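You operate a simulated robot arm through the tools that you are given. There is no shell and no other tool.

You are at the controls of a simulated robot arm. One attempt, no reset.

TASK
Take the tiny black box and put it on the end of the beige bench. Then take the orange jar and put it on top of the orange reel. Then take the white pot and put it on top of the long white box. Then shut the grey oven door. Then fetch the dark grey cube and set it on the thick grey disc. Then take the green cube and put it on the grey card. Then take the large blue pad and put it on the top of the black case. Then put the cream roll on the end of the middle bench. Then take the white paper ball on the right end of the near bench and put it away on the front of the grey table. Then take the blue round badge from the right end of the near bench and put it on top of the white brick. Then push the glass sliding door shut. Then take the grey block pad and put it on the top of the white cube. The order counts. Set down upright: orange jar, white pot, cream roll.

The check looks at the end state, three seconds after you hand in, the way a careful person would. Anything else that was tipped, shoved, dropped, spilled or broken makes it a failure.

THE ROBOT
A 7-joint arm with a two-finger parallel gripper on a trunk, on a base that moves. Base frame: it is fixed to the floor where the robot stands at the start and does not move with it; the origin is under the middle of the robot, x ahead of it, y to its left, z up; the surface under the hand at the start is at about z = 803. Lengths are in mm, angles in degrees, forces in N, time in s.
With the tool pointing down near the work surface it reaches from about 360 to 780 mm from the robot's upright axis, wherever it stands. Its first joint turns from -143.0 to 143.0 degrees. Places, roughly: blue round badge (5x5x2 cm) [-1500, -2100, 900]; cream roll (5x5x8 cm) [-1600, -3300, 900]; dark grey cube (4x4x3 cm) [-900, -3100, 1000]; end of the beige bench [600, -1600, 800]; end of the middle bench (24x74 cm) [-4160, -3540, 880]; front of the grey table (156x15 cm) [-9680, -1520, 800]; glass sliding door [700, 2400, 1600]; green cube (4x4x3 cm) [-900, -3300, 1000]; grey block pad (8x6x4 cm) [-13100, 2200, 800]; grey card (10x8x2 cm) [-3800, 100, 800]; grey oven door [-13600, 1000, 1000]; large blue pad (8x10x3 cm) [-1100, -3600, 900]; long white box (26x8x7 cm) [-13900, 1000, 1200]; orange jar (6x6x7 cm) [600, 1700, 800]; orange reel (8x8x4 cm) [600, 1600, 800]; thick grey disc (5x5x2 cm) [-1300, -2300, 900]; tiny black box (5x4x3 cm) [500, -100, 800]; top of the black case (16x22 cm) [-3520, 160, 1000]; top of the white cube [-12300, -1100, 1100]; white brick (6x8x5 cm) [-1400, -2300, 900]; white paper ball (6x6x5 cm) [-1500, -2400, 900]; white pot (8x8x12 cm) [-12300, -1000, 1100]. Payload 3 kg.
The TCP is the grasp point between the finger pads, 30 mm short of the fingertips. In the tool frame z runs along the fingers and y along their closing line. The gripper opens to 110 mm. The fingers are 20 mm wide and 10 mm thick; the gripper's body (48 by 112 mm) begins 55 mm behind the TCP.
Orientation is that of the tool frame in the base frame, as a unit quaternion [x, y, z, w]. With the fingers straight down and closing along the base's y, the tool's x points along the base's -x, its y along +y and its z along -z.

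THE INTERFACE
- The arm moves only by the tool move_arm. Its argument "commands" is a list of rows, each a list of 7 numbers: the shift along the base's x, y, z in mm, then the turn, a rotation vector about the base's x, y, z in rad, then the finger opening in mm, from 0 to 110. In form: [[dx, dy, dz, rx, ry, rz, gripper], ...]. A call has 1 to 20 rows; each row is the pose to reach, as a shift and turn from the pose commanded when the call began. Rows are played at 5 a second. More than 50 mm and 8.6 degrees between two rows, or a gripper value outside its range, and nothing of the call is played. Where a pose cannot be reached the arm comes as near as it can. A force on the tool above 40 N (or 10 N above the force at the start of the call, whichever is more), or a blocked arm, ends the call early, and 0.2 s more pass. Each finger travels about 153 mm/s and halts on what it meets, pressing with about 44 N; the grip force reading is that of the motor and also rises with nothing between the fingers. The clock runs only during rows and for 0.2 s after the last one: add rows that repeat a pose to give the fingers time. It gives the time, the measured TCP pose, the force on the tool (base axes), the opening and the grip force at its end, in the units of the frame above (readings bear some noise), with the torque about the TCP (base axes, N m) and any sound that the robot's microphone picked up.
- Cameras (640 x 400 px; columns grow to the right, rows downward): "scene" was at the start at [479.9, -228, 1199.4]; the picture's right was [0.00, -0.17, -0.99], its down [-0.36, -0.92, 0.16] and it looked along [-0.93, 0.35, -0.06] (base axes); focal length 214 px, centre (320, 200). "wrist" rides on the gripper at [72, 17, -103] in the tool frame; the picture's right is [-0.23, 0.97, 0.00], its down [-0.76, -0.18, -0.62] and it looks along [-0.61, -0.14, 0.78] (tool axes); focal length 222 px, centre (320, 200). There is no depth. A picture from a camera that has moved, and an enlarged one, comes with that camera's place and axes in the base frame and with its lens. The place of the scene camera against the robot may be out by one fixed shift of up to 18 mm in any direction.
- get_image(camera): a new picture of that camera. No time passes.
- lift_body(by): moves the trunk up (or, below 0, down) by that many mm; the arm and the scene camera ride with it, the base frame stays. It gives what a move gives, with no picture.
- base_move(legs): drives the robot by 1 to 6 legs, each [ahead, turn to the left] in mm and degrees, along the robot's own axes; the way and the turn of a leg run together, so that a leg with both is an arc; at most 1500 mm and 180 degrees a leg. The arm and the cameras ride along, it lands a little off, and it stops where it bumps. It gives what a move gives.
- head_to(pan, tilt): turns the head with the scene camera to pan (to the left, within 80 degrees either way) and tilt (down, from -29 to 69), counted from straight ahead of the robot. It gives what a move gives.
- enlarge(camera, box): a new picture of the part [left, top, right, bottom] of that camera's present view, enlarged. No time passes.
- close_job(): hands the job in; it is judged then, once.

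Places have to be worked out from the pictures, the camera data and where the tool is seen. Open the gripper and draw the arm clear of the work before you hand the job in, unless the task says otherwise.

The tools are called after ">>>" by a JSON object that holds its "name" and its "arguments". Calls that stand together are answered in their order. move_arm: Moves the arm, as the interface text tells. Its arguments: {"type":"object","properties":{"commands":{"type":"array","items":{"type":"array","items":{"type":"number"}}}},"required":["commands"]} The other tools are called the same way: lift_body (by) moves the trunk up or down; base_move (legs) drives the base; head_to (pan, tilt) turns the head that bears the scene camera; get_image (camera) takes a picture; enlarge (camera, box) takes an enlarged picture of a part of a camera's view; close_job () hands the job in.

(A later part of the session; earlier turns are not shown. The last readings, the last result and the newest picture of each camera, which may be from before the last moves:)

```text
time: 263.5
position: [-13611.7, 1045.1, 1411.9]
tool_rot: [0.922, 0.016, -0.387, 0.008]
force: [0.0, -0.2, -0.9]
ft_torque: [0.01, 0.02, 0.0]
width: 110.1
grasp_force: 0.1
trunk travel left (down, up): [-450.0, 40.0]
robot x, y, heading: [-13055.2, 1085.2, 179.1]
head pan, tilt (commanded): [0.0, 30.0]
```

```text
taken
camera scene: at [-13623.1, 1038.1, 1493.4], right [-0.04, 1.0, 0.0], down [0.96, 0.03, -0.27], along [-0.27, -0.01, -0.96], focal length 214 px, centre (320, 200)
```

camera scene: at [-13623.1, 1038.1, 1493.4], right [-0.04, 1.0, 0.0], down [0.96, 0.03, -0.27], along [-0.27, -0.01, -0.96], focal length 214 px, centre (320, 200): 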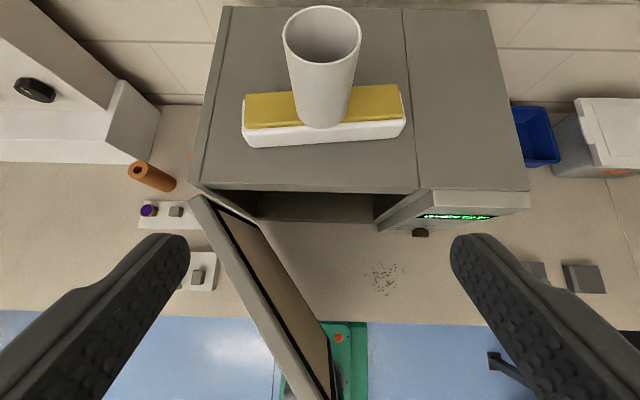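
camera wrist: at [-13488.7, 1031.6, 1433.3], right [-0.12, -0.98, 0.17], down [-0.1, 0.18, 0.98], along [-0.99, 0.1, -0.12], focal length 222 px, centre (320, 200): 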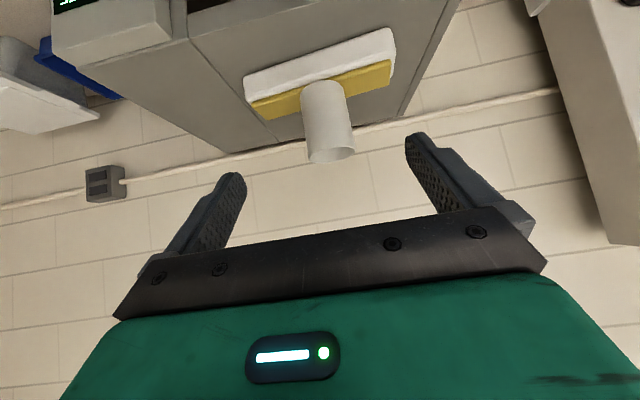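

The pot is well seated. For the oven door I need its exact angle, so I tilt the head to see the whole door from above.

>>> {"name": "head_to", "arguments": {"pan": 0, "tilt": 50}}

>>> {"name": "get_image", "arguments": {"camera": "scene"}}

>>> {"name": "head_to", "arguments": {"pan": 35, "tilt": 45}}

>>> {"name": "get_image", "arguments": {"camera": "scene"}}

```text
time: 264.4
position: [-13612.6, 1044.8, 1412.0]
tool_rot: [0.922, 0.016, -0.387, 0.009]
force: [-0.2, 0.1, -0.6]
ft_torque: [0.0, -0.03, -0.04]
width: 109.6
grasp_force: 0.2
trunk travel left (down, up): [-450.0, 40.0]
robot x, y, heading: [-13055.8, 1086.3, 179.1]
head pan, tilt (commanded): [0.0, 50.0]
```

```text
taken
camera scene: at [-13592.8, 1039.2, 1481.8], right [-0.04, 1.0, 0.0], down [1.0, 0.04, 0.08], along [0.08, 0.0, -1.0], focal length 214 px, centre (320, 200)
```

scene: 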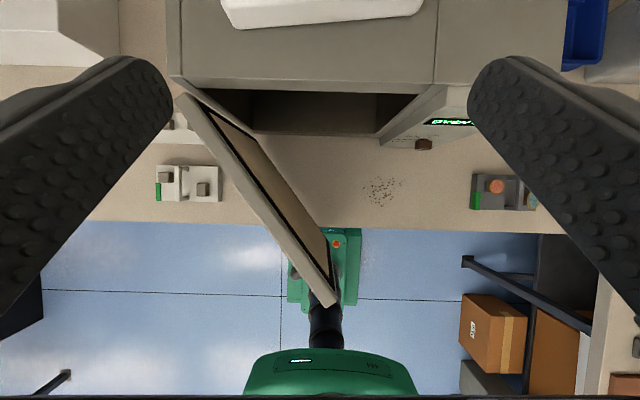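

```text
time: 265.4
position: [-13613.9, 1046.0, 1412.8]
tool_rot: [0.922, 0.016, -0.387, 0.008]
force: [1.1, 0.9, 0.7]
ft_torque: [0.0, -0.05, 0.01]
width: 110.3
grasp_force: 0.0
trunk travel left (down, up): [-450.0, 40.0]
robot x, y, heading: [-13050.6, 1083.3, 179.0]
head pan, tilt (commanded): [35.0, 45.0]
```

```text
taken
camera scene: at [-13588.5, 992.8, 1494.1], right [-0.44, 0.8, -0.4], down [0.89, 0.44, -0.1], along [0.1, -0.41, -0.91], focal length 214 px, centre (320, 200)
```

scene: 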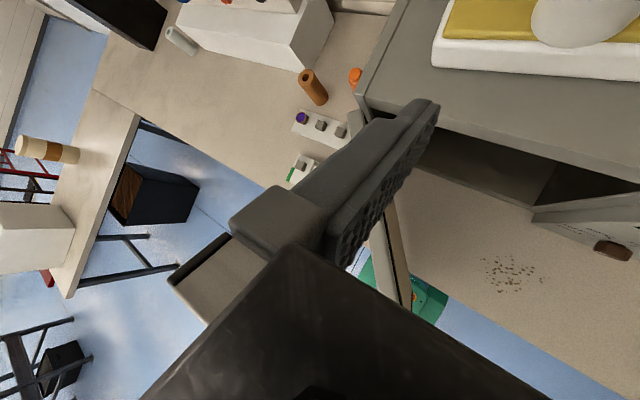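

From above, the door's hinge is at ≈[-13716,829], its free end at ≈[-13401,1073] (open ~52°). I'll use the closed fingers, pointing straight down, as a pusher on its outer face: first bring the tool vertical.

>>> {"name": "move_arm", "arguments": {"commands": [[25, -10, 0, 0, -0.13, 0, 80], [50, -20, 0, 0, -0.26, 0, 50], [75, -30, 0, 0, -0.39, 0, 20], [100, -40, 0, 0, -0.52, 0, 0], [125, -50, 0, 0, -0.65, 0, 0], [150, -62, 0, 0, -0.777, 0, 0], [150, -62, 0, 0, -0.777, 0, 0]]}}

>>> {"name": "move_arm", "arguments": {"commands": [[2, -1, 0, 0, 0, 0.14, 0], [4, -2, 0, 0, 0, 0.28, 0], [6, -3, 0, 0, 0, 0.42, 0], [8, -4, 0, 0, 0, 0.56, 0], [10, -5, 0, 0, 0, 0.7, 0], [10, -6, 0, 0, 0, 0.84, 0], [10, -6, 0, 0, 0, 0.98, 0], [10, -6, 0, 0, 0, 1.12, 0], [10, -6, 0, 0, 0, 1.26, 0], [10, -6, 0, 0, 0, 1.4, 0], [10, -6, 0, 0, 0, 1.54, 0], [10, -6, 0, 0, 0, 1.54, 0]]}}

>>> {"name": "head_to", "arguments": {"pan": 0, "tilt": 0}}

>>> {"name": "get_image", "arguments": {"camera": "scene"}}

>>> {"name": "get_image", "arguments": {"camera": "wrist"}}

```text
time: 267.0
position: [-13462.7, 982.1, 1412.9]
tool_rot: [1.0, 0.012, -0.008, 0.013]
force: [0.1, -0.7, 0.3]
ft_torque: [-0.01, -0.03, 0.03]
width: 0.1
grasp_force: 37.4
trunk travel left (down, up): [-450.0, 40.0]
robot x, y, heading: [-13054.4, 1085.6, 179.0]
head pan, tilt (commanded): [35.0, 45.0]
```

```text
time: 269.6
position: [-13453.4, 975.1, 1412.2]
tool_rot: [0.709, 0.705, 0.003, 0.016]
force: [0.1, 0.2, -0.1]
ft_torque: [0.01, 0.01, 0.02]
width: 0.1
grasp_force: 38.2
trunk travel left (down, up): [-450.0, 40.0]
robot x, y, heading: [-13055.0, 1086.8, 179.1]
head pan, tilt (commanded): [35.0, 45.0]
```

```text
time: 270.7
position: [-13453.8, 975.0, 1412.8]
tool_rot: [0.709, 0.705, 0.003, 0.017]
force: [0.6, 0.0, -0.2]
ft_torque: [-0.01, 0.01, -0.01]
width: 0.0
grasp_force: 37.8
trunk travel left (down, up): [-450.0, 40.0]
robot x, y, heading: [-13050.8, 1084.5, 178.9]
head pan, tilt (commanded): [0.0, 0.0]
```

```text
taken
camera scene: at [-13451.1, 858.8, 1464.3], right [-1.0, 0.01, -0.03], down [0.01, 1.0, -0.02], along [0.03, -0.02, -1.0], focal length 214 px, centre (320, 200)
```

scene: 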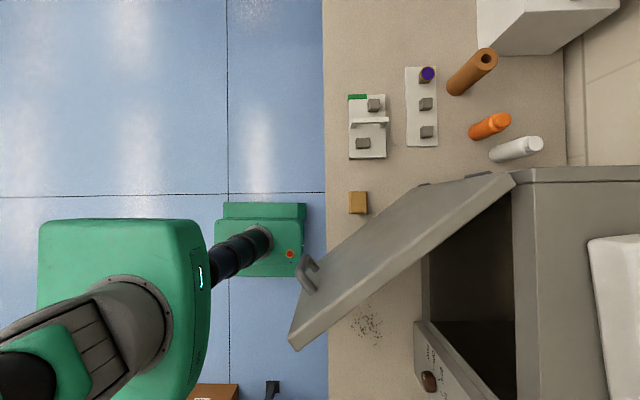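

```text
taken
camera wrist: at [-13440.5, 1047.5, 1515.7], right [0.97, -0.23, 0.03], down [-0.2, -0.75, 0.63], along [-0.12, -0.62, -0.78], focal length 222 px, centre (320, 200)
```

wrist: 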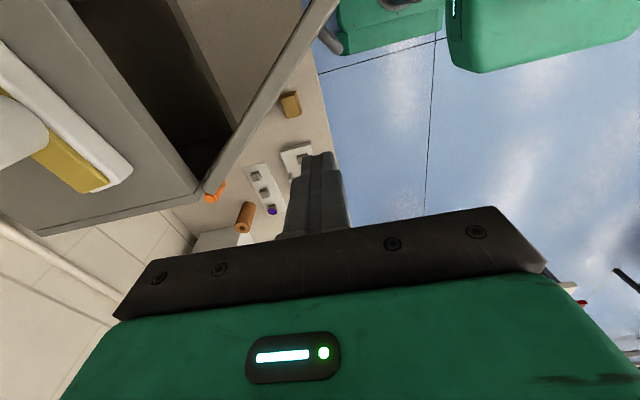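

Clear view: hinge ≈[-13721,831], free end ≈[-13407,1074]. My closed fingers are ~49 mm off the door's outer face at 300 mm from the hinge. I lower straight down to TCP z≈1120, above the handle.

>>> {"name": "move_arm", "arguments": {"commands": [[0, 0, -45, 0, 0, 0, 0], [0, 0, -90, 0, 0, 0, 0], [0, 0, -135, 0, 0, 0, 0], [0, 0, -180, 0, 0, 0, 0], [0, 0, -225, 0, 0, 0, 0], [0, 0, -265, 0, 0, 0, 0], [0, 0, -293, 0, 0, 0, 0], [0, 0, -293, 0, 0, 0, 0]]}}

>>> {"name": "get_image", "arguments": {"camera": "wrist"}}

>>> {"name": "get_image", "arguments": {"camera": "scene"}}

```text
time: 272.5
position: [-13452.4, 974.5, 1120.5]
tool_rot: [0.709, 0.705, 0.003, 0.016]
force: [0.2, 0.4, 0.6]
ft_torque: [0.01, 0.03, 0.01]
width: 0.0
grasp_force: 37.3
trunk travel left (down, up): [-450.0, 40.0]
robot x, y, heading: [-13054.9, 1085.8, 179.3]
head pan, tilt (commanded): [0.0, 0.0]
```

```text
taken
camera wrist: at [-13439.2, 1047.5, 1223.4], right [0.97, -0.23, 0.03], down [-0.2, -0.75, 0.63], along [-0.12, -0.62, -0.77], focal length 222 px, centre (320, 200)
```

wrist: 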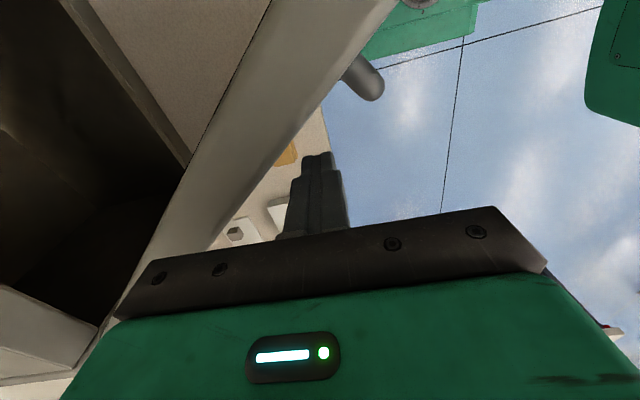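

```text
taken
camera scene: at [-13449.9, 858.6, 1172.0], right [-1.0, 0.01, -0.03], down [0.01, 1.0, -0.02], along [0.03, -0.02, -1.0], focal length 214 px, centre (320, 200)
```

scene: 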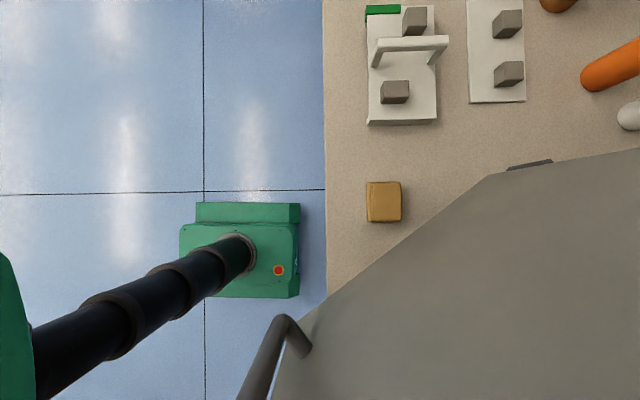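

The fingers are just outside the door's outer face, above the handle. I push along the arc to about 30° open, watching the force.

>>> {"name": "move_arm", "arguments": {"commands": [[-13, 16, 0, 0, 0, 0, 0], [-25, 32, 0, 0, 0, 0, 0], [-37, 47, 0, 0, 0, 0, 0], [-49, 61, 0, 0, 0, 0, 0], [-63, 74, 0, 0, 0, 0, 0], [-76, 87, 0, 0, 0, 0, 0], [-93, 99, 0, 0, 0, 0, 0], [-110, 111, 0, 0, 0, 0, 0]]}}

>>> {"name": "get_image", "arguments": {"camera": "wrist"}}

>>> {"name": "get_image", "arguments": {"camera": "scene"}}

```text
time: 274.3
position: [-13564.9, 1085.1, 1121.6]
tool_rot: [0.71, 0.704, 0.003, 0.016]
force: [0.4, 0.1, 0.1]
ft_torque: [0.01, 0.03, 0.0]
width: 0.0
grasp_force: 38.2
trunk travel left (down, up): [-450.0, 40.0]
robot x, y, heading: [-13056.3, 1086.7, 179.3]
head pan, tilt (commanded): [0.0, 0.0]
```

```text
taken
camera wrist: at [-13551.2, 1157.9, 1224.6], right [0.97, -0.23, 0.03], down [-0.2, -0.75, 0.63], along [-0.12, -0.62, -0.78], focal length 222 px, centre (320, 200)
```

wrist: 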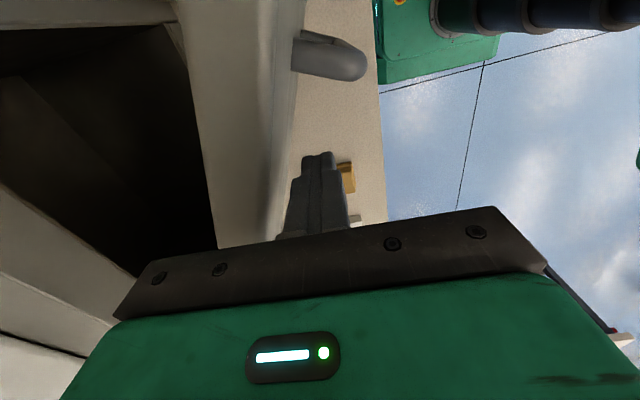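

```text
taken
camera scene: at [-13561.9, 969.1, 1173.1], right [-1.0, 0.01, -0.03], down [0.01, 1.0, -0.02], along [0.03, -0.02, -1.0], focal length 214 px, centre (320, 200)
```

scene: 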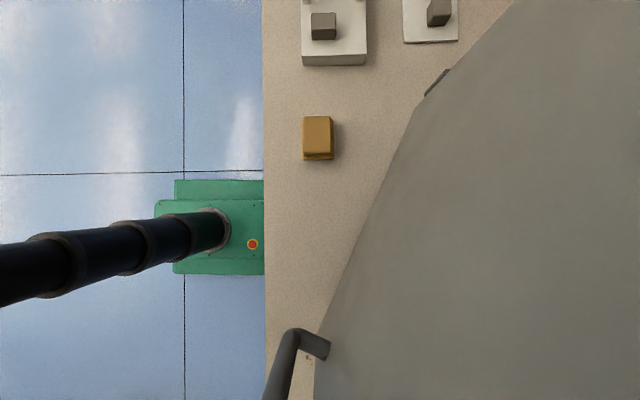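

The door swings freely with the fingers. I continue along the arc to almost closed.

>>> {"name": "move_arm", "arguments": {"commands": [[-17, 11, 0, 0, 0, 0, 0], [-34, 20, 0, 0, 0, 0, 0], [-52, 27, 0, 0, 0, 0, 0], [-69, 33, 0, 0, 0, 0, 0], [-87, 38, 0, 0, 0, 0, 0], [-104, 42, 0, 0, 0, 0, 0], [-118, 44, 0, 0, 0, 0, 0], [-130, 45, 0, 0, 0, 0, 0], [-138, 46, 0, 0, 0, 0, 0]]}}

>>> {"name": "get_image", "arguments": {"camera": "wrist"}}

>>> {"name": "get_image", "arguments": {"camera": "scene"}}

```text
time: 276.3
position: [-13697.8, 1133.8, 1120.9]
tool_rot: [0.71, 0.704, 0.005, 0.017]
force: [26.7, -3.8, -3.9]
ft_torque: [0.15, 0.63, 0.32]
width: 0.1
grasp_force: 37.9
trunk travel left (down, up): [-450.0, 40.0]
robot x, y, heading: [-13052.4, 1089.0, 178.9]
head pan, tilt (commanded): [0.0, 0.0]
```

```text
taken
camera wrist: at [-13686.1, 1204.8, 1224.0], right [0.97, -0.23, 0.03], down [-0.2, -0.75, 0.63], along [-0.12, -0.62, -0.78], focal length 222 px, centre (320, 200)
```

wrist: 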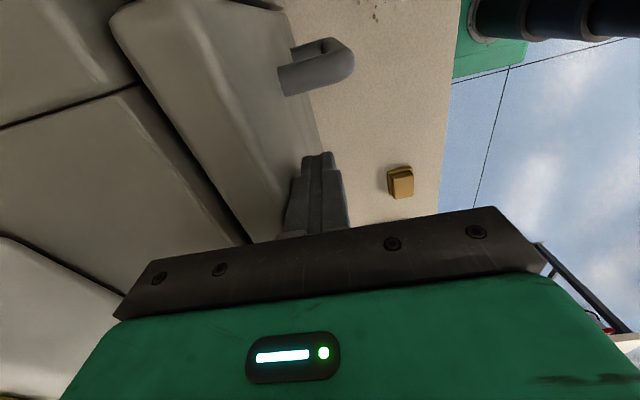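

```text
taken
camera scene: at [-13696.4, 1015.9, 1172.7], right [-1.0, 0.01, -0.03], down [0.01, 1.0, -0.02], along [0.03, -0.02, -1.0], focal length 214 px, centre (320, 200)
```

scene: 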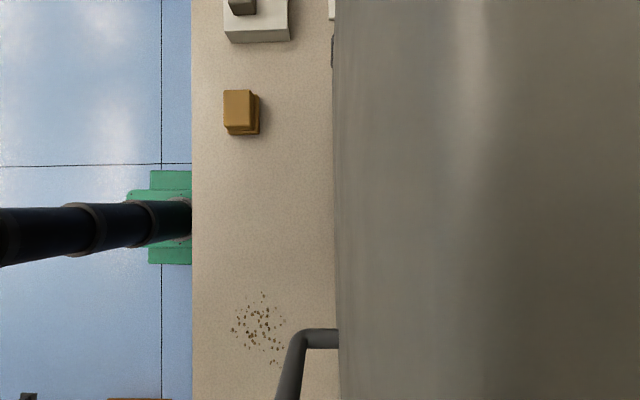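

The door meets resistance (27 N) and looks closed with a thin dark seam. I push a few mm more to be sure it is fully home.

>>> {"name": "move_arm", "arguments": {"commands": [[-3, 2, 0, 0, 0, 0, 0], [-6, 4, 0, 0, 0, 0, 0], [-6, 4, 0, 0, 0, 0, 0]]}}

>>> {"name": "get_image", "arguments": {"camera": "wrist"}}

```text
time: 276.7
position: [-13698.7, 1132.1, 1120.7]
tool_rot: [0.708, 0.706, 0.006, 0.02]
force: [25.4, -3.4, 4.9]
ft_torque: [0.01, 0.7, 0.33]
width: 0.0
grasp_force: 38.0
trunk travel left (down, up): [-450.0, 40.0]
robot x, y, heading: [-13054.1, 1086.7, 179.1]
head pan, tilt (commanded): [0.0, 0.0]
stopped in row 1: the force on the tool passed its limit at 43 N (the readings are from after the stop); the commanded pose is now the measured one
```

```text
taken
camera wrist: at [-13686.6, 1205.1, 1224.1], right [0.97, -0.23, 0.04], down [-0.2, -0.75, 0.63], along [-0.12, -0.62, -0.77], focal length 222 px, centre (320, 200)
```

wrist: 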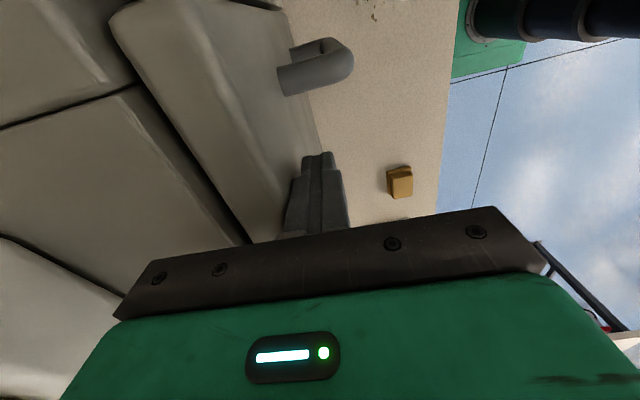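

Rigid stop: the door is shut. I pull back toward +x, rise, and check that it stays shut.

>>> {"name": "move_arm", "arguments": {"commands": [[20, 0, 0, 0, 0, 0, 0], [50, -5, 0, 0, 0, 0, 0], [80, -10, 30, 0, 0, 0, 0], [110, -15, 70, 0, 0, 0, 0], [140, -20, 115, 0, 0, 0, 0], [170, -25, 160, 0, 0, 0, 0], [190, -30, 205, 0, 0, 0, 0], [200, -30, 250, 0, 0, 0, 0]]}}

>>> {"name": "get_image", "arguments": {"camera": "scene"}}

>>> {"name": "get_image", "arguments": {"camera": "wrist"}}

```text
refused: row 4 steps farther than a row can; nothing moved
```

```text
taken
camera scene: at [-13696.3, 1016.1, 1172.9], right [-1.0, 0.0, -0.04], down [0.01, 1.0, -0.02], along [0.04, -0.02, -1.0], focal length 214 px, centre (320, 200)
```

scene: 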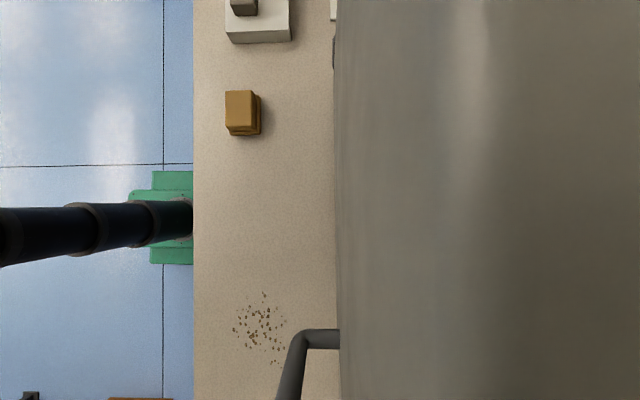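

```text
taken
camera wrist: at [-13686.6, 1205.1, 1224.1], right [0.97, -0.23, 0.04], down [-0.2, -0.75, 0.63], along [-0.12, -0.62, -0.77], focal length 222 px, centre (320, 200)
```

wrist: 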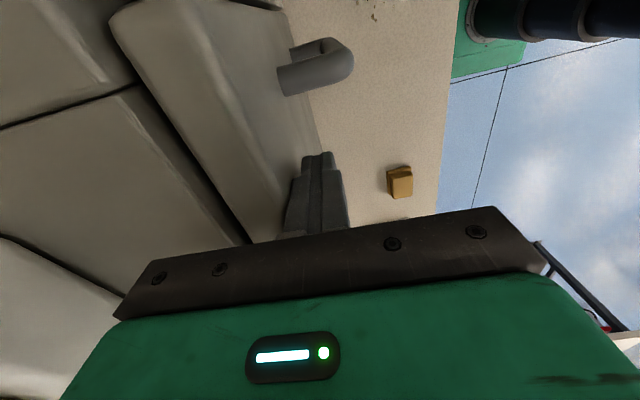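

A row was too long; I repeat the withdrawal with smaller steps.

>>> {"name": "move_arm", "arguments": {"commands": [[15, 0, 0, 0, 0, 0, 0], [40, -3, 0, 0, 0, 0, 0], [70, -8, 20, 0, 0, 0, 0], [95, -12, 50, 0, 0, 0, 0], [115, -16, 85, 0, 0, 0, 0], [135, -20, 125, 0, 0, 0, 0], [155, -24, 165, 0, 0, 0, 0], [170, -27, 205, 0, 0, 0, 0], [180, -30, 250, 0, 0, 0, 0]]}}

>>> {"name": "get_image", "arguments": {"camera": "scene"}}

>>> {"name": "get_image", "arguments": {"camera": "wrist"}}

```text
time: 278.7
position: [-13520.3, 1104.1, 1370.5]
tool_rot: [0.708, 0.706, 0.005, 0.019]
force: [-0.2, 0.5, -0.6]
ft_torque: [-0.04, 0.03, 0.01]
width: 0.2
grasp_force: 38.1
trunk travel left (down, up): [-450.0, 40.0]
robot x, y, heading: [-13051.3, 1086.7, 179.1]
head pan, tilt (commanded): [0.0, 0.0]
```

```text
taken
camera scene: at [-13518.4, 987.0, 1422.8], right [-1.0, 0.01, -0.04], down [0.01, 1.0, -0.02], along [0.04, -0.02, -1.0], focal length 214 px, centre (320, 200)
```

scene: 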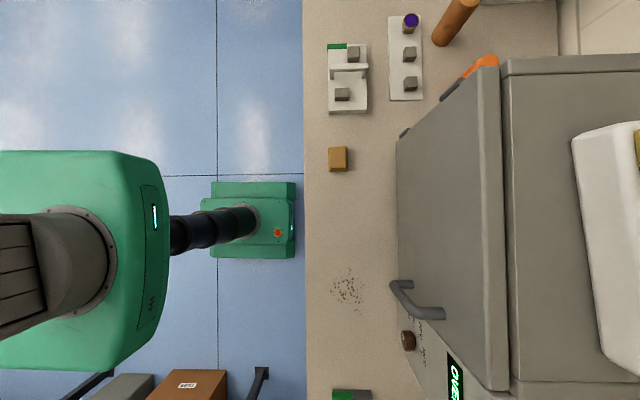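

```text
taken
camera wrist: at [-13508.4, 1176.0, 1473.9], right [0.97, -0.23, 0.04], down [-0.2, -0.75, 0.63], along [-0.12, -0.62, -0.77], focal length 222 px, centre (320, 200)
```

wrist: 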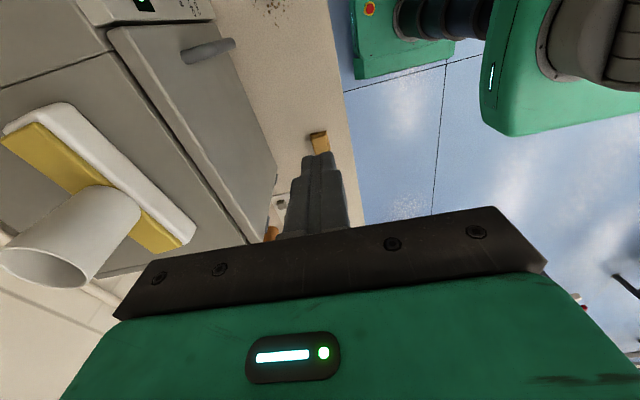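

The door stays shut, and the pot is undisturbed. Next is the dark grey cube at the other end; I restore the hand to the forward-looking pose and back away from the oven.

>>> {"name": "move_arm", "arguments": {"commands": [[0, 0, 0, 0, 0, -0.14, 30], [0, 0, 0, 0, 0, -0.28, 60], [0, 0, 0, 0, 0, -0.42, 60], [0, 0, 0, 0, 0, -0.56, 60], [0, 0, 0, 0, 0, -0.7, 60], [0, 0, 0, 0, 0, -0.84, 60], [0, 0, 0, 0, 0, -0.98, 60], [0, 0, 0, 0, 0, -1.12, 60], [0, 0, 0, 0, 0, -1.26, 60], [0, 0, 0, 0, 0, -1.4, 60], [0, 0, 0, 0, 0, -1.55, 60]]}}

>>> {"name": "base_move", "arguments": {"legs": [[-650, 0], [0, 90]]}}

>>> {"name": "base_move", "arguments": {"legs": [[0, 66]]}}

```text
time: 281.1
position: [-13522.4, 1101.9, 1369.5]
tool_rot: [1.0, 0.007, -0.009, 0.018]
force: [0.9, 0.3, -0.8]
ft_torque: [-0.02, -0.04, -0.01]
width: 60.0
grasp_force: 0.1
trunk travel left (down, up): [-450.0, 40.0]
robot x, y, heading: [-13051.8, 1087.4, 179.2]
head pan, tilt (commanded): [0.0, 0.0]
```

```text
time: 288.7
position: [-12404.0, 605.4, 1370.4]
tool_rot: [0.691, 0.722, 0.006, 0.019]
force: [-0.6, 0.5, 0.1]
ft_torque: [0.0, -0.01, 0.0]
width: 60.0
grasp_force: 0.1
trunk travel left (down, up): [-450.0, 40.0]
robot x, y, heading: [-12452.7, 1074.6, -89.9]
head pan, tilt (commanded): [0.0, 0.0]
```

```text
time: 292.1
position: [-12001.3, 939.8, 1369.7]
tool_rot: [0.178, 0.984, 0.016, 0.012]
force: [-0.3, -0.5, -0.6]
ft_torque: [0.04, -0.01, -0.01]
width: 59.8
grasp_force: 0.0
trunk travel left (down, up): [-450.0, 40.0]
robot x, y, heading: [-12469.8, 1032.1, -22.9]
head pan, tilt (commanded): [0.0, 0.0]
```

Now facing about -23°. I pitch the tool forward again so the head camera sees the way ahead.

>>> {"name": "move_arm", "arguments": {"commands": [[0, 0, 0, -0.05, -0.12, 0, 110], [0, 0, 0, -0.1, -0.24, 0, 110], [0, 0, 0, -0.15, -0.36, 0, 110], [0, 0, 0, -0.2, -0.48, 0, 110], [0, 0, 0, -0.25, -0.6, 0, 110], [0, 0, 0, -0.303, -0.718, 0, 110]]}}

>>> {"name": "head_to", "arguments": {"pan": 0, "tilt": -25}}

>>> {"name": "get_image", "arguments": {"camera": "scene"}}

```text
time: 293.5
position: [-12000.9, 938.5, 1370.6]
tool_rot: [0.158, 0.908, -0.069, 0.382]
force: [-0.5, -0.6, -0.4]
ft_torque: [0.01, 0.05, 0.03]
width: 110.2
grasp_force: 0.0
trunk travel left (down, up): [-450.0, 40.0]
robot x, y, heading: [-12469.1, 1037.3, -22.6]
head pan, tilt (commanded): [0.0, 0.0]
```

```text
time: 294.4
position: [-12001.6, 938.8, 1371.6]
tool_rot: [0.158, 0.908, -0.069, 0.381]
force: [-1.0, -0.1, -0.3]
ft_torque: [0.0, 0.01, 0.0]
width: 110.2
grasp_force: 0.1
trunk travel left (down, up): [-450.0, 40.0]
robot x, y, heading: [-12470.8, 1035.8, -23.0]
head pan, tilt (commanded): [0.0, -25.0]
```

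```text
taken
camera scene: at [-11940.3, 912.7, 1526.4], right [-0.34, -0.94, 0.0], down [-0.31, 0.11, -0.94], along [0.89, -0.32, -0.33], focal length 214 px, centre (320, 200)
```

scene: 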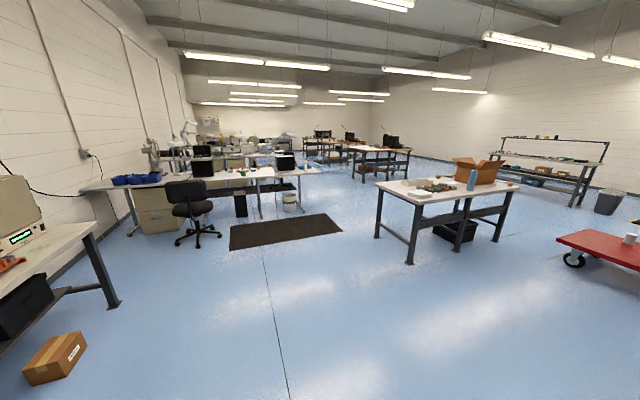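

The path ahead is clear. I drive to about [-9700,-100], then to [-8650,-1045], and straighten to face +x.

>>> {"name": "base_move", "arguments": {"legs": [[1500, 0], [1480, 0], [0, -19.5], [1400, 0], [0, 42]]}}

>>> {"name": "get_image", "arguments": {"camera": "scene"}}

```text
time: 318.4
position: [-8221.6, -983.0, 1370.8]
tool_rot: [-0.02, 0.921, 0.006, 0.388]
force: [0.3, -1.2, 0.3]
ft_torque: [0.04, 0.0, 0.02]
width: 110.2
grasp_force: 0.1
trunk travel left (down, up): [-450.0, 40.0]
robot x, y, heading: [-8690.4, -1089.0, -0.6]
head pan, tilt (commanded): [0.0, -25.0]
```

```text
taken
camera scene: at [-8157.3, -987.3, 1526.5], right [0.04, -1.0, 0.0], down [-0.33, -0.02, -0.94], along [0.94, 0.04, -0.33], focal length 214 px, centre (320, 200)
```

scene: 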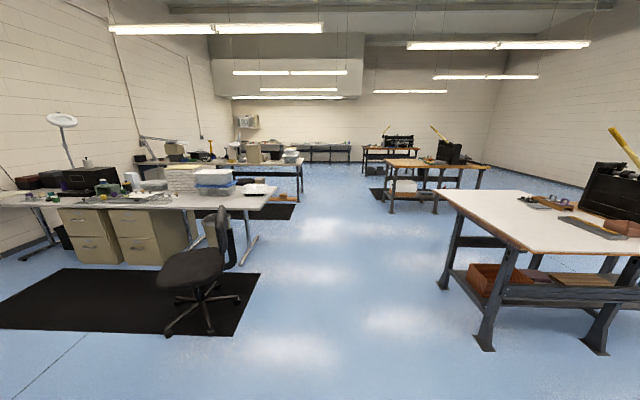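

The corridor back is clear. I drive on along y≈-1090 to about x=-2700 and then turn right to look at the near bench.

>>> {"name": "base_move", "arguments": {"legs": [[1500, 0], [1500, 0], [1500, 0], [1500, 0], [0, -45]]}}

>>> {"name": "get_image", "arguments": {"camera": "scene"}}

```text
time: 349.1
position: [-2269.3, -1480.4, 1372.5]
tool_rot: [0.338, 0.857, -0.146, 0.36]
force: [0.0, 1.0, -0.1]
ft_torque: [-0.01, 0.01, -0.02]
width: 110.0
grasp_force: 0.0
trunk travel left (down, up): [-450.0, 40.0]
robot x, y, heading: [-2659.7, -1205.9, -46.6]
head pan, tilt (commanded): [0.0, -25.0]
```

```text
taken
camera scene: at [-2220.9, -1526.9, 1526.9], right [-0.68, -0.73, 0.0], down [-0.24, 0.22, -0.94], along [0.69, -0.65, -0.33], focal length 214 px, centre (320, 200)
```

scene: 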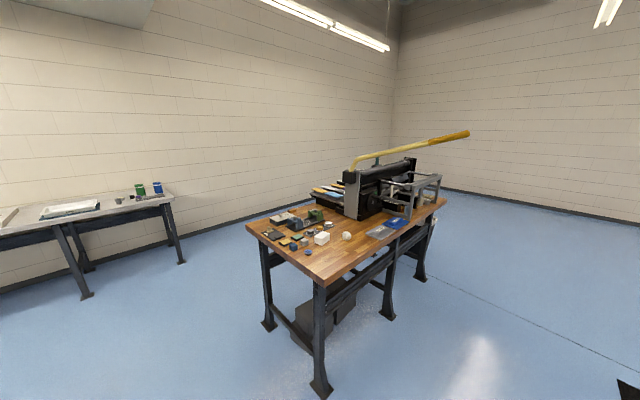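

The near wooden bench with many small items and a lever press is in view. I zoom in.

>>> {"name": "enlarge", "arguments": {"camera": "scene", "box": [240, 180, 380, 270]}}

>>> {"name": "enlarge", "arguments": {"camera": "scene", "box": [310, 140, 460, 250]}}

```text
4.44 times, centred on (310, 225) of scene
camera zoom: at [-2220.9, -1526.9, 1526.9], right [-0.68, -0.73, 0.0], down [-0.24, 0.22, -0.94], along [0.69, -0.65, -0.33], focal length 953 px, centre (364, 89)
```

zoom: 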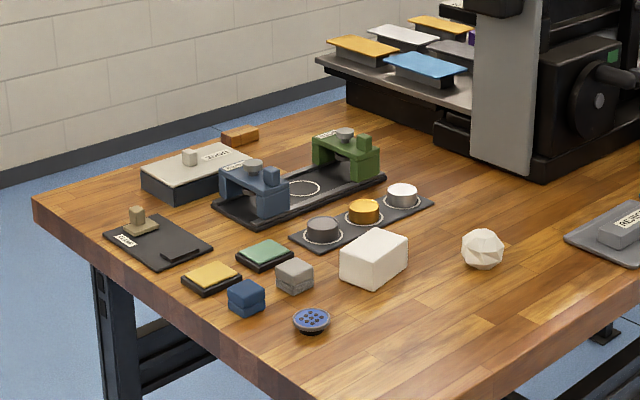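

```text
3.64 times, centred on (385, 195) of scene
camera zoom: at [-2220.9, -1526.9, 1526.9], right [-0.68, -0.73, 0.0], down [-0.24, 0.22, -0.94], along [0.69, -0.65, -0.33], focal length 780 px, centre (84, 218)
```

zoom: 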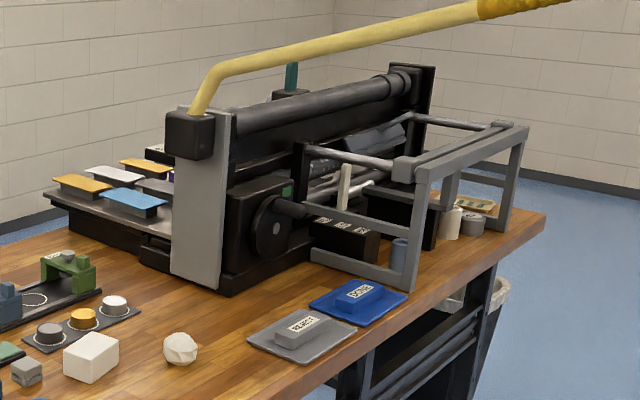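

Near bench: top z≈880, corners ≈[-936,-2050] and [-1715,-2040], extending to y≈-3600. The cubes and blue pad are on its far (+x) side, so I drive around to that side.

>>> {"name": "base_move", "arguments": {"legs": [[0, 44], [1300, 0], [960, 0], [0, -88]]}}

>>> {"name": "get_image", "arguments": {"camera": "scene"}}

```text
time: 366.2
position: [-291.6, -1783.6, 1371.8]
tool_rot: [0.632, 0.671, -0.268, 0.281]
force: [0.6, -0.5, -0.5]
ft_torque: [0.0, 0.02, -0.03]
width: 110.0
grasp_force: 0.2
trunk travel left (down, up): [-450.0, 40.0]
robot x, y, heading: [-353.9, -1314.7, -89.7]
head pan, tilt (commanded): [0.0, -25.0]
```

```text
taken
camera scene: at [-281.9, -1849.4, 1527.4], right [-1.0, -0.06, 0.0], down [-0.02, 0.33, -0.94], along [0.05, -0.94, -0.33], focal length 214 px, centre (320, 200)
```

scene: 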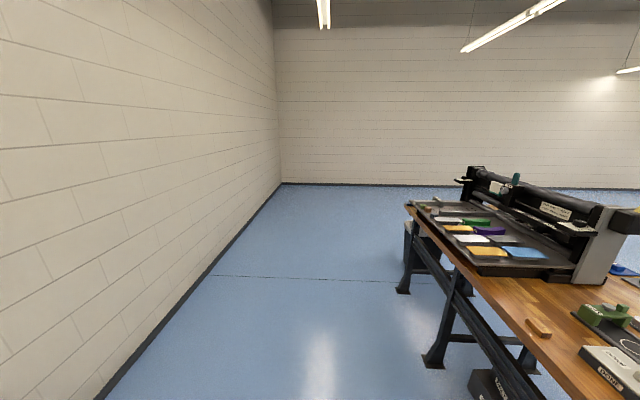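

The east side aisle is clear. I drive down to y≈-3000 and then turn right to face the bench.

>>> {"name": "base_move", "arguments": {"legs": [[1500, 0], [200, 0]]}}

>>> {"name": "base_move", "arguments": {"legs": [[0, -90]]}}

>>> {"name": "get_image", "arguments": {"camera": "scene"}}

```text
time: 375.0
position: [-323.1, -3507.3, 1373.3]
tool_rot: [0.64, 0.663, -0.272, 0.277]
force: [-0.2, -0.4, 0.5]
ft_torque: [0.01, -0.01, 0.0]
width: 110.0
grasp_force: 0.1
trunk travel left (down, up): [-450.0, 40.0]
robot x, y, heading: [-375.3, -3037.7, -90.9]
head pan, tilt (commanded): [0.0, -25.0]
```

```text
time: 379.3
position: [-845.7, -3086.5, 1372.6]
tool_rot: [0.921, 0.011, -0.388, 0.002]
force: [0.0, -0.3, 0.5]
ft_torque: [0.04, 0.0, -0.01]
width: 109.8
grasp_force: 0.1
trunk travel left (down, up): [-450.0, 40.0]
robot x, y, heading: [-379.6, -3069.8, 178.5]
head pan, tilt (commanded): [0.0, -25.0]
```

```text
taken
camera scene: at [-901.0, -3094.5, 1528.3], right [-0.02, 1.0, 0.0], down [0.33, 0.01, -0.94], along [-0.94, -0.02, -0.33], focal length 214 px, centre (320, 200)
```

scene: 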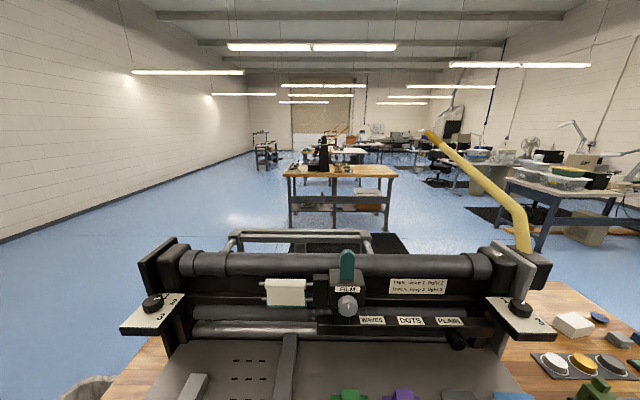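

Facing the press from the east side. I tilt the head down to see its tray.

>>> {"name": "head_to", "arguments": {"pan": 0, "tilt": 25}}

>>> {"name": "get_image", "arguments": {"camera": "scene"}}

>>> {"name": "get_image", "arguments": {"camera": "wrist"}}

```text
time: 380.5
position: [-846.5, -3086.8, 1374.7]
tool_rot: [0.921, 0.01, -0.389, 0.001]
force: [-0.1, 1.1, -0.1]
ft_torque: [-0.02, 0.01, -0.03]
width: 110.1
grasp_force: 0.0
trunk travel left (down, up): [-450.0, 40.0]
robot x, y, heading: [-375.8, -3068.8, 178.3]
head pan, tilt (commanded): [0.0, 25.0]
```

```text
taken
camera scene: at [-863.0, -3093.1, 1459.7], right [-0.02, 1.0, 0.0], down [0.94, 0.02, -0.35], along [-0.35, 0.0, -0.94], focal length 214 px, centre (320, 200)
```

scene: 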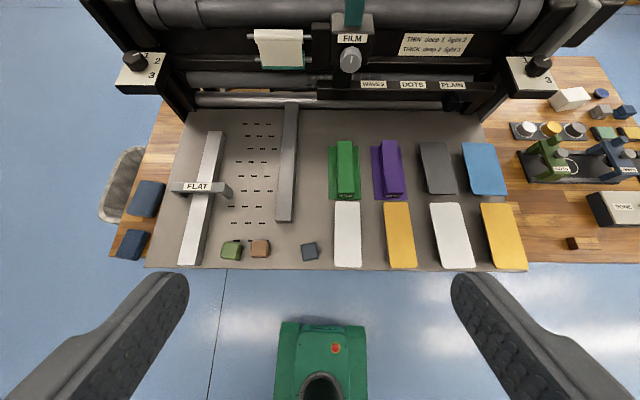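

```text
taken
camera wrist: at [-722.3, -3101.5, 1394.5], right [-0.14, -0.98, 0.16], down [-0.09, 0.17, 0.98], along [-0.99, 0.12, -0.11], focal length 222 px, centre (320, 200)
```

wrist: 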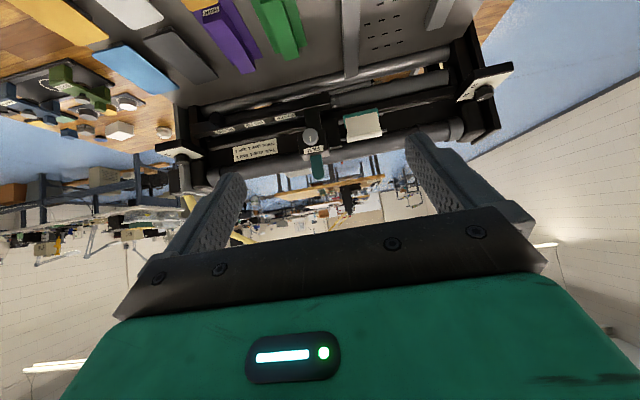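

The tray's front edge carries three little cubes (green, brown, dark grey) and the bench's left end has two blue pads. I zoom in.

>>> {"name": "enlarge", "arguments": {"camera": "scene", "box": [210, 220, 340, 290]}}

>>> {"name": "enlarge", "arguments": {"camera": "scene", "box": [90, 130, 230, 270]}}

>>> {"name": "enlarge", "arguments": {"camera": "scene", "box": [480, 60, 640, 260]}}

```text
4.92 times, centred on (275, 255) of scene
camera zoom: at [-863.0, -3093.1, 1459.7], right [-0.02, 1.0, 0.0], down [0.94, 0.02, -0.35], along [-0.35, 0.0, -0.94], focal length 1056 px, centre (542, -71)
```

zoom: 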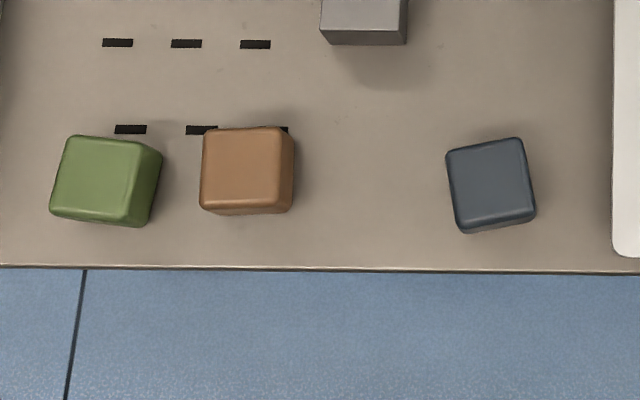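

```text
2.86 times, centred on (160, 200) of scene
camera zoom: at [-863.0, -3093.1, 1459.7], right [-0.02, 1.0, 0.0], down [0.94, 0.02, -0.35], along [-0.35, 0.0, -0.94], focal length 613 px, centre (777, 200)
```

zoom: 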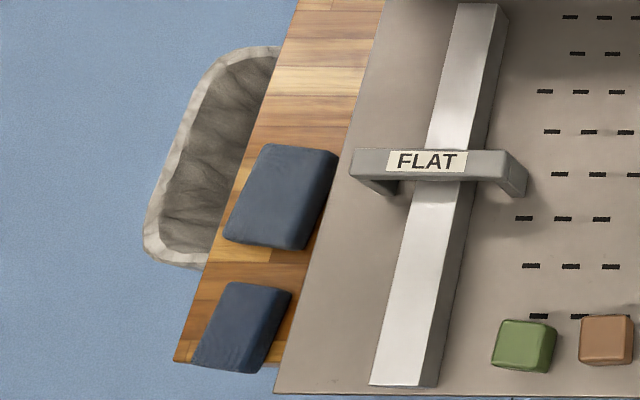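

```text
2.00 times, centred on (560, 160) of scene
camera zoom: at [-863.0, -3093.1, 1459.7], right [-0.02, 1.0, 0.0], down [0.94, 0.02, -0.35], along [-0.35, 0.0, -0.94], focal length 429 px, centre (-160, 280)
```

zoom: 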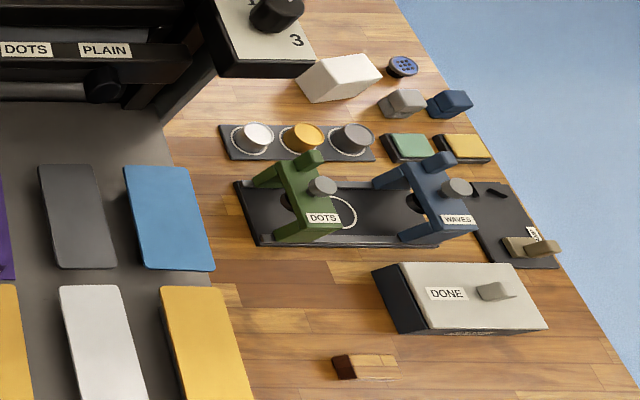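

The cube's edges are turned ~+10°. I bring the tool vertical above it and look straight down to triangulate.

>>> {"name": "move_arm", "arguments": {"commands": [[-12, -3, -25, 0, -0.13, 0, 110], [-24, -6, -50, 0, -0.26, 0, 110], [-36, -9, -75, 0, -0.39, 0, 110], [-48, -12, -100, 0, -0.52, 0, 100], [-60, -16, -125, 0, -0.65, 0, 90], [-74, -20, -150, 0, -0.799, 0, 80], [-74, -20, -150, 0, -0.799, 0, 80]]}}

>>> {"name": "head_to", "arguments": {"pan": 0, "tilt": 25}}

>>> {"name": "get_image", "arguments": {"camera": "scene"}}

>>> {"name": "get_image", "arguments": {"camera": "wrist"}}

```text
time: 382.1
position: [-921.1, -3105.3, 1225.1]
tool_rot: [1.0, 0.009, 0.003, 0.005]
force: [-0.2, -0.1, -1.2]
ft_torque: [0.0, -0.03, -0.01]
width: 80.0
grasp_force: 0.0
trunk travel left (down, up): [-450.0, 40.0]
robot x, y, heading: [-375.6, -3062.9, 178.4]
head pan, tilt (commanded): [0.0, 25.0]
```

```text
time: 382.7
position: [-919.8, -3106.2, 1224.3]
tool_rot: [1.0, 0.009, 0.001, 0.006]
force: [0.8, 0.0, 0.0]
ft_torque: [-0.02, 0.0, -0.03]
width: 79.9
grasp_force: 0.1
trunk travel left (down, up): [-450.0, 40.0]
robot x, y, heading: [-377.0, -3065.2, 178.4]
head pan, tilt (commanded): [0.0, 25.0]
```

```text
taken
camera scene: at [-985.6, -3113.8, 1272.4], right [-0.02, 1.0, -0.01], down [0.91, 0.02, 0.42], along [0.42, 0.0, -0.91], focal length 214 px, centre (320, 200)
```

scene: 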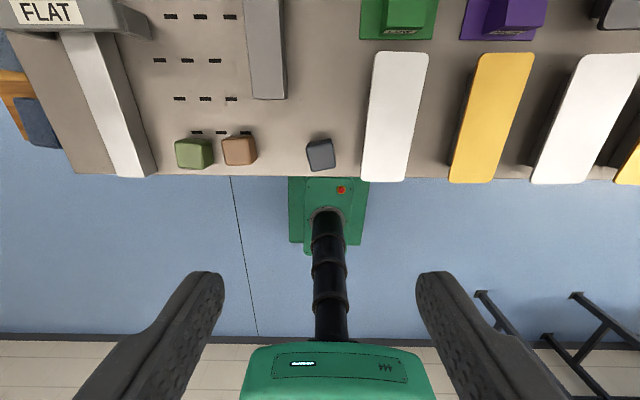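

```text
taken
camera wrist: at [-849.2, -3122.3, 1329.3], right [-0.21, -0.98, 0.01], down [-0.77, 0.17, 0.62], along [-0.61, 0.12, -0.79], focal length 222 px, centre (320, 200)
```

wrist: 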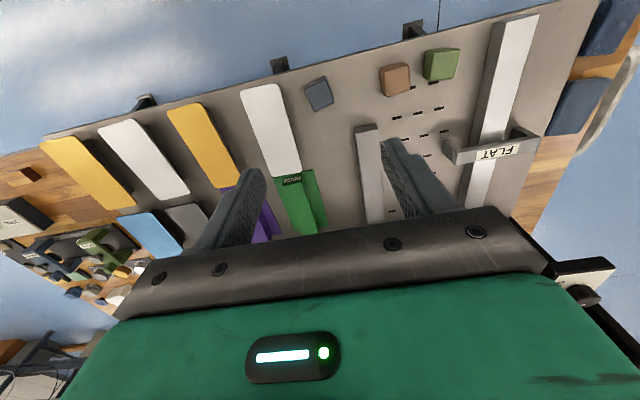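

Triangulation puts the cube near [-928,-3108] with its top around z≈980. I zoom both cameras for a finer fix.

>>> {"name": "enlarge", "arguments": {"camera": "scene", "box": [270, 110, 370, 200]}}

>>> {"name": "enlarge", "arguments": {"camera": "wrist", "box": [270, 50, 370, 140]}}

```text
4.44 times, centred on (320, 155) of scene
camera zoom: at [-985.6, -3113.8, 1272.4], right [-0.02, 1.0, -0.01], down [0.91, 0.02, 0.42], along [0.42, 0.0, -0.91], focal length 953 px, centre (320, 400)
```

zoom: 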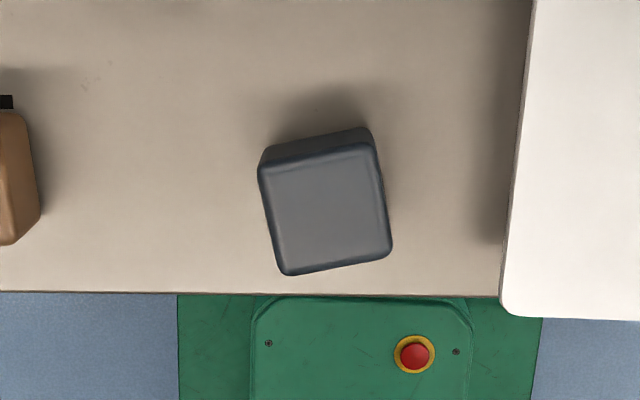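

```text
4.44 times, centred on (320, 95) of wrist
camera zoom: at [-849.2, -3122.3, 1329.3], right [-0.21, -0.98, 0.01], down [-0.77, 0.17, 0.62], along [-0.61, 0.12, -0.79], focal length 987 px, centre (320, 667)
```

zoom: 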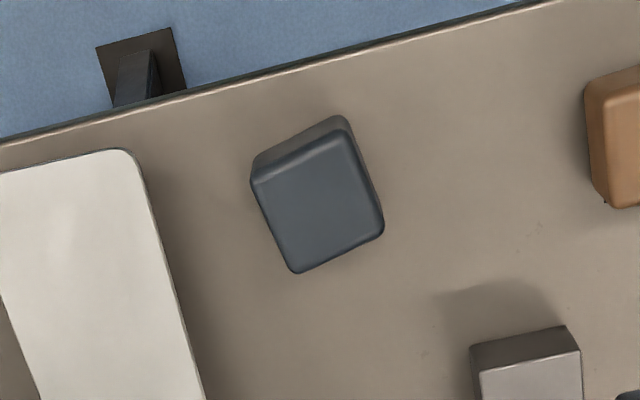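

Refined: cube top centre ≈[-926,-3108], top z≈995, ~32 mm wide, turned +11°. I move down to z≈1060 with matching yaw and a 60 mm opening, then check.

>>> {"name": "move_arm", "arguments": {"commands": [[-2, -1, -40, 0, 0, 0.06, 70], [-4, -1, -80, 0, 0, 0.12, 60], [-6, -2, -120, 0, 0, 0.17, 60], [-6, -2, -160, 0, 0, 0.17, 60], [-6, -2, -160, 0, 0, 0.17, 60]]}}

>>> {"name": "get_image", "arguments": {"camera": "scene"}}

>>> {"name": "get_image", "arguments": {"camera": "wrist"}}

```text
time: 383.9
position: [-927.3, -3108.1, 1063.7]
tool_rot: [0.996, 0.093, 0.002, 0.005]
force: [-0.3, -0.5, -0.2]
ft_torque: [-0.01, -0.01, 0.01]
width: 60.0
grasp_force: 0.1
trunk travel left (down, up): [-450.0, 40.0]
robot x, y, heading: [-381.5, -3064.4, 178.2]
head pan, tilt (commanded): [0.0, 25.0]
```

```text
taken
camera scene: at [-991.5, -3127.0, 1111.3], right [-0.19, 0.98, -0.01], down [0.89, 0.17, 0.42], along [0.42, 0.07, -0.91], focal length 214 px, centre (320, 200)
```

scene: 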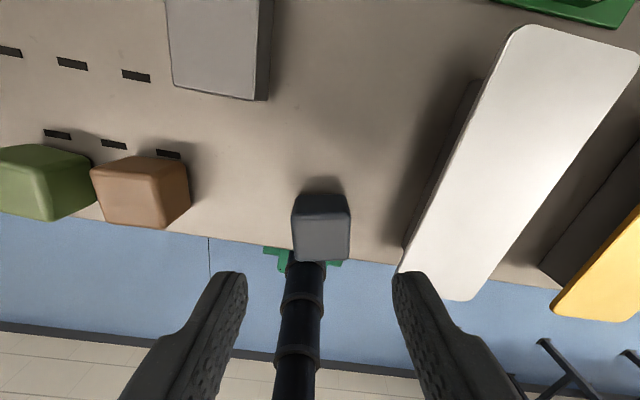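

```text
taken
camera wrist: at [-854.8, -3111.1, 1168.1], right [-0.04, -1.0, 0.01], down [-0.78, 0.04, 0.62], along [-0.62, 0.02, -0.79], focal length 222 px, centre (320, 200)
```

wrist: 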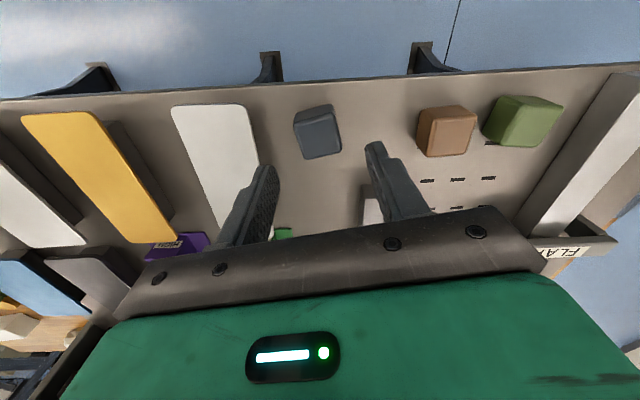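

Cube is centred between the fingers; the white slab's edge is ~13 mm clear of the right finger. I narrow to 52 mm, shift 4 mm, and descend to TCP z≈1001.

>>> {"name": "move_arm", "arguments": {"commands": [[4, 0, -20, 0, 0, 0, 52], [4, 0, -40, 0, 0, 0, 52], [4, 0, -56, 0, 0, 0, 52], [4, 0, -62, 0, 0, 0, 52], [4, 0, -62, 0, 0, 0, 52]]}}

>>> {"name": "get_image", "arguments": {"camera": "scene"}}

>>> {"name": "get_image", "arguments": {"camera": "wrist"}}

```text
time: 385.1
position: [-921.3, -3108.3, 1001.7]
tool_rot: [0.996, 0.093, 0.001, 0.005]
force: [-0.5, 0.1, -0.4]
ft_torque: [0.02, 0.01, 0.01]
width: 52.0
grasp_force: 0.0
trunk travel left (down, up): [-450.0, 40.0]
robot x, y, heading: [-378.6, -3065.9, 178.3]
head pan, tilt (commanded): [0.0, 25.0]
```

```text
taken
camera scene: at [-985.8, -3127.1, 1049.3], right [-0.19, 0.98, -0.01], down [0.89, 0.17, 0.42], along [0.42, 0.07, -0.91], focal length 214 px, centre (320, 200)
```

scene: 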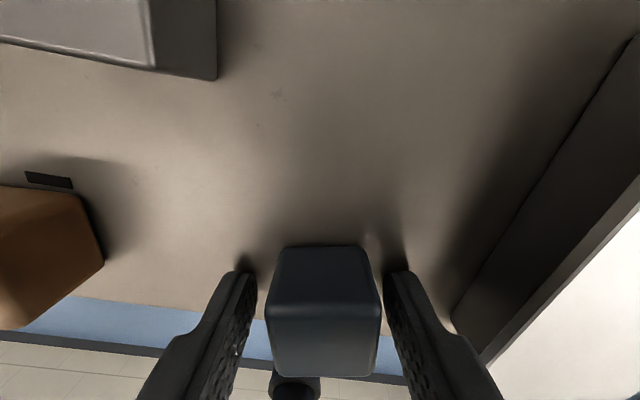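

```text
taken
camera wrist: at [-849.1, -3111.3, 1106.0], right [-0.04, -1.0, 0.01], down [-0.78, 0.04, 0.62], along [-0.62, 0.02, -0.78], focal length 222 px, centre (320, 200)
```

wrist: 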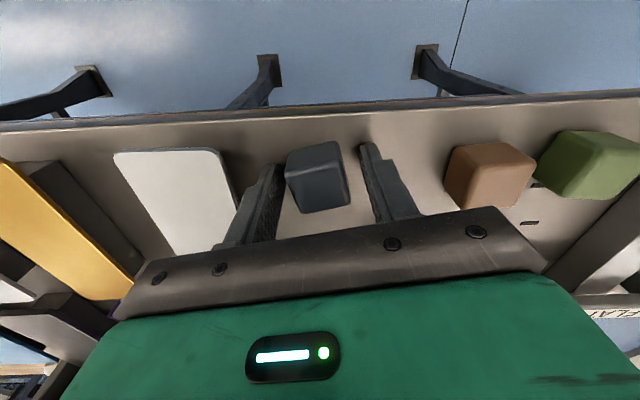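

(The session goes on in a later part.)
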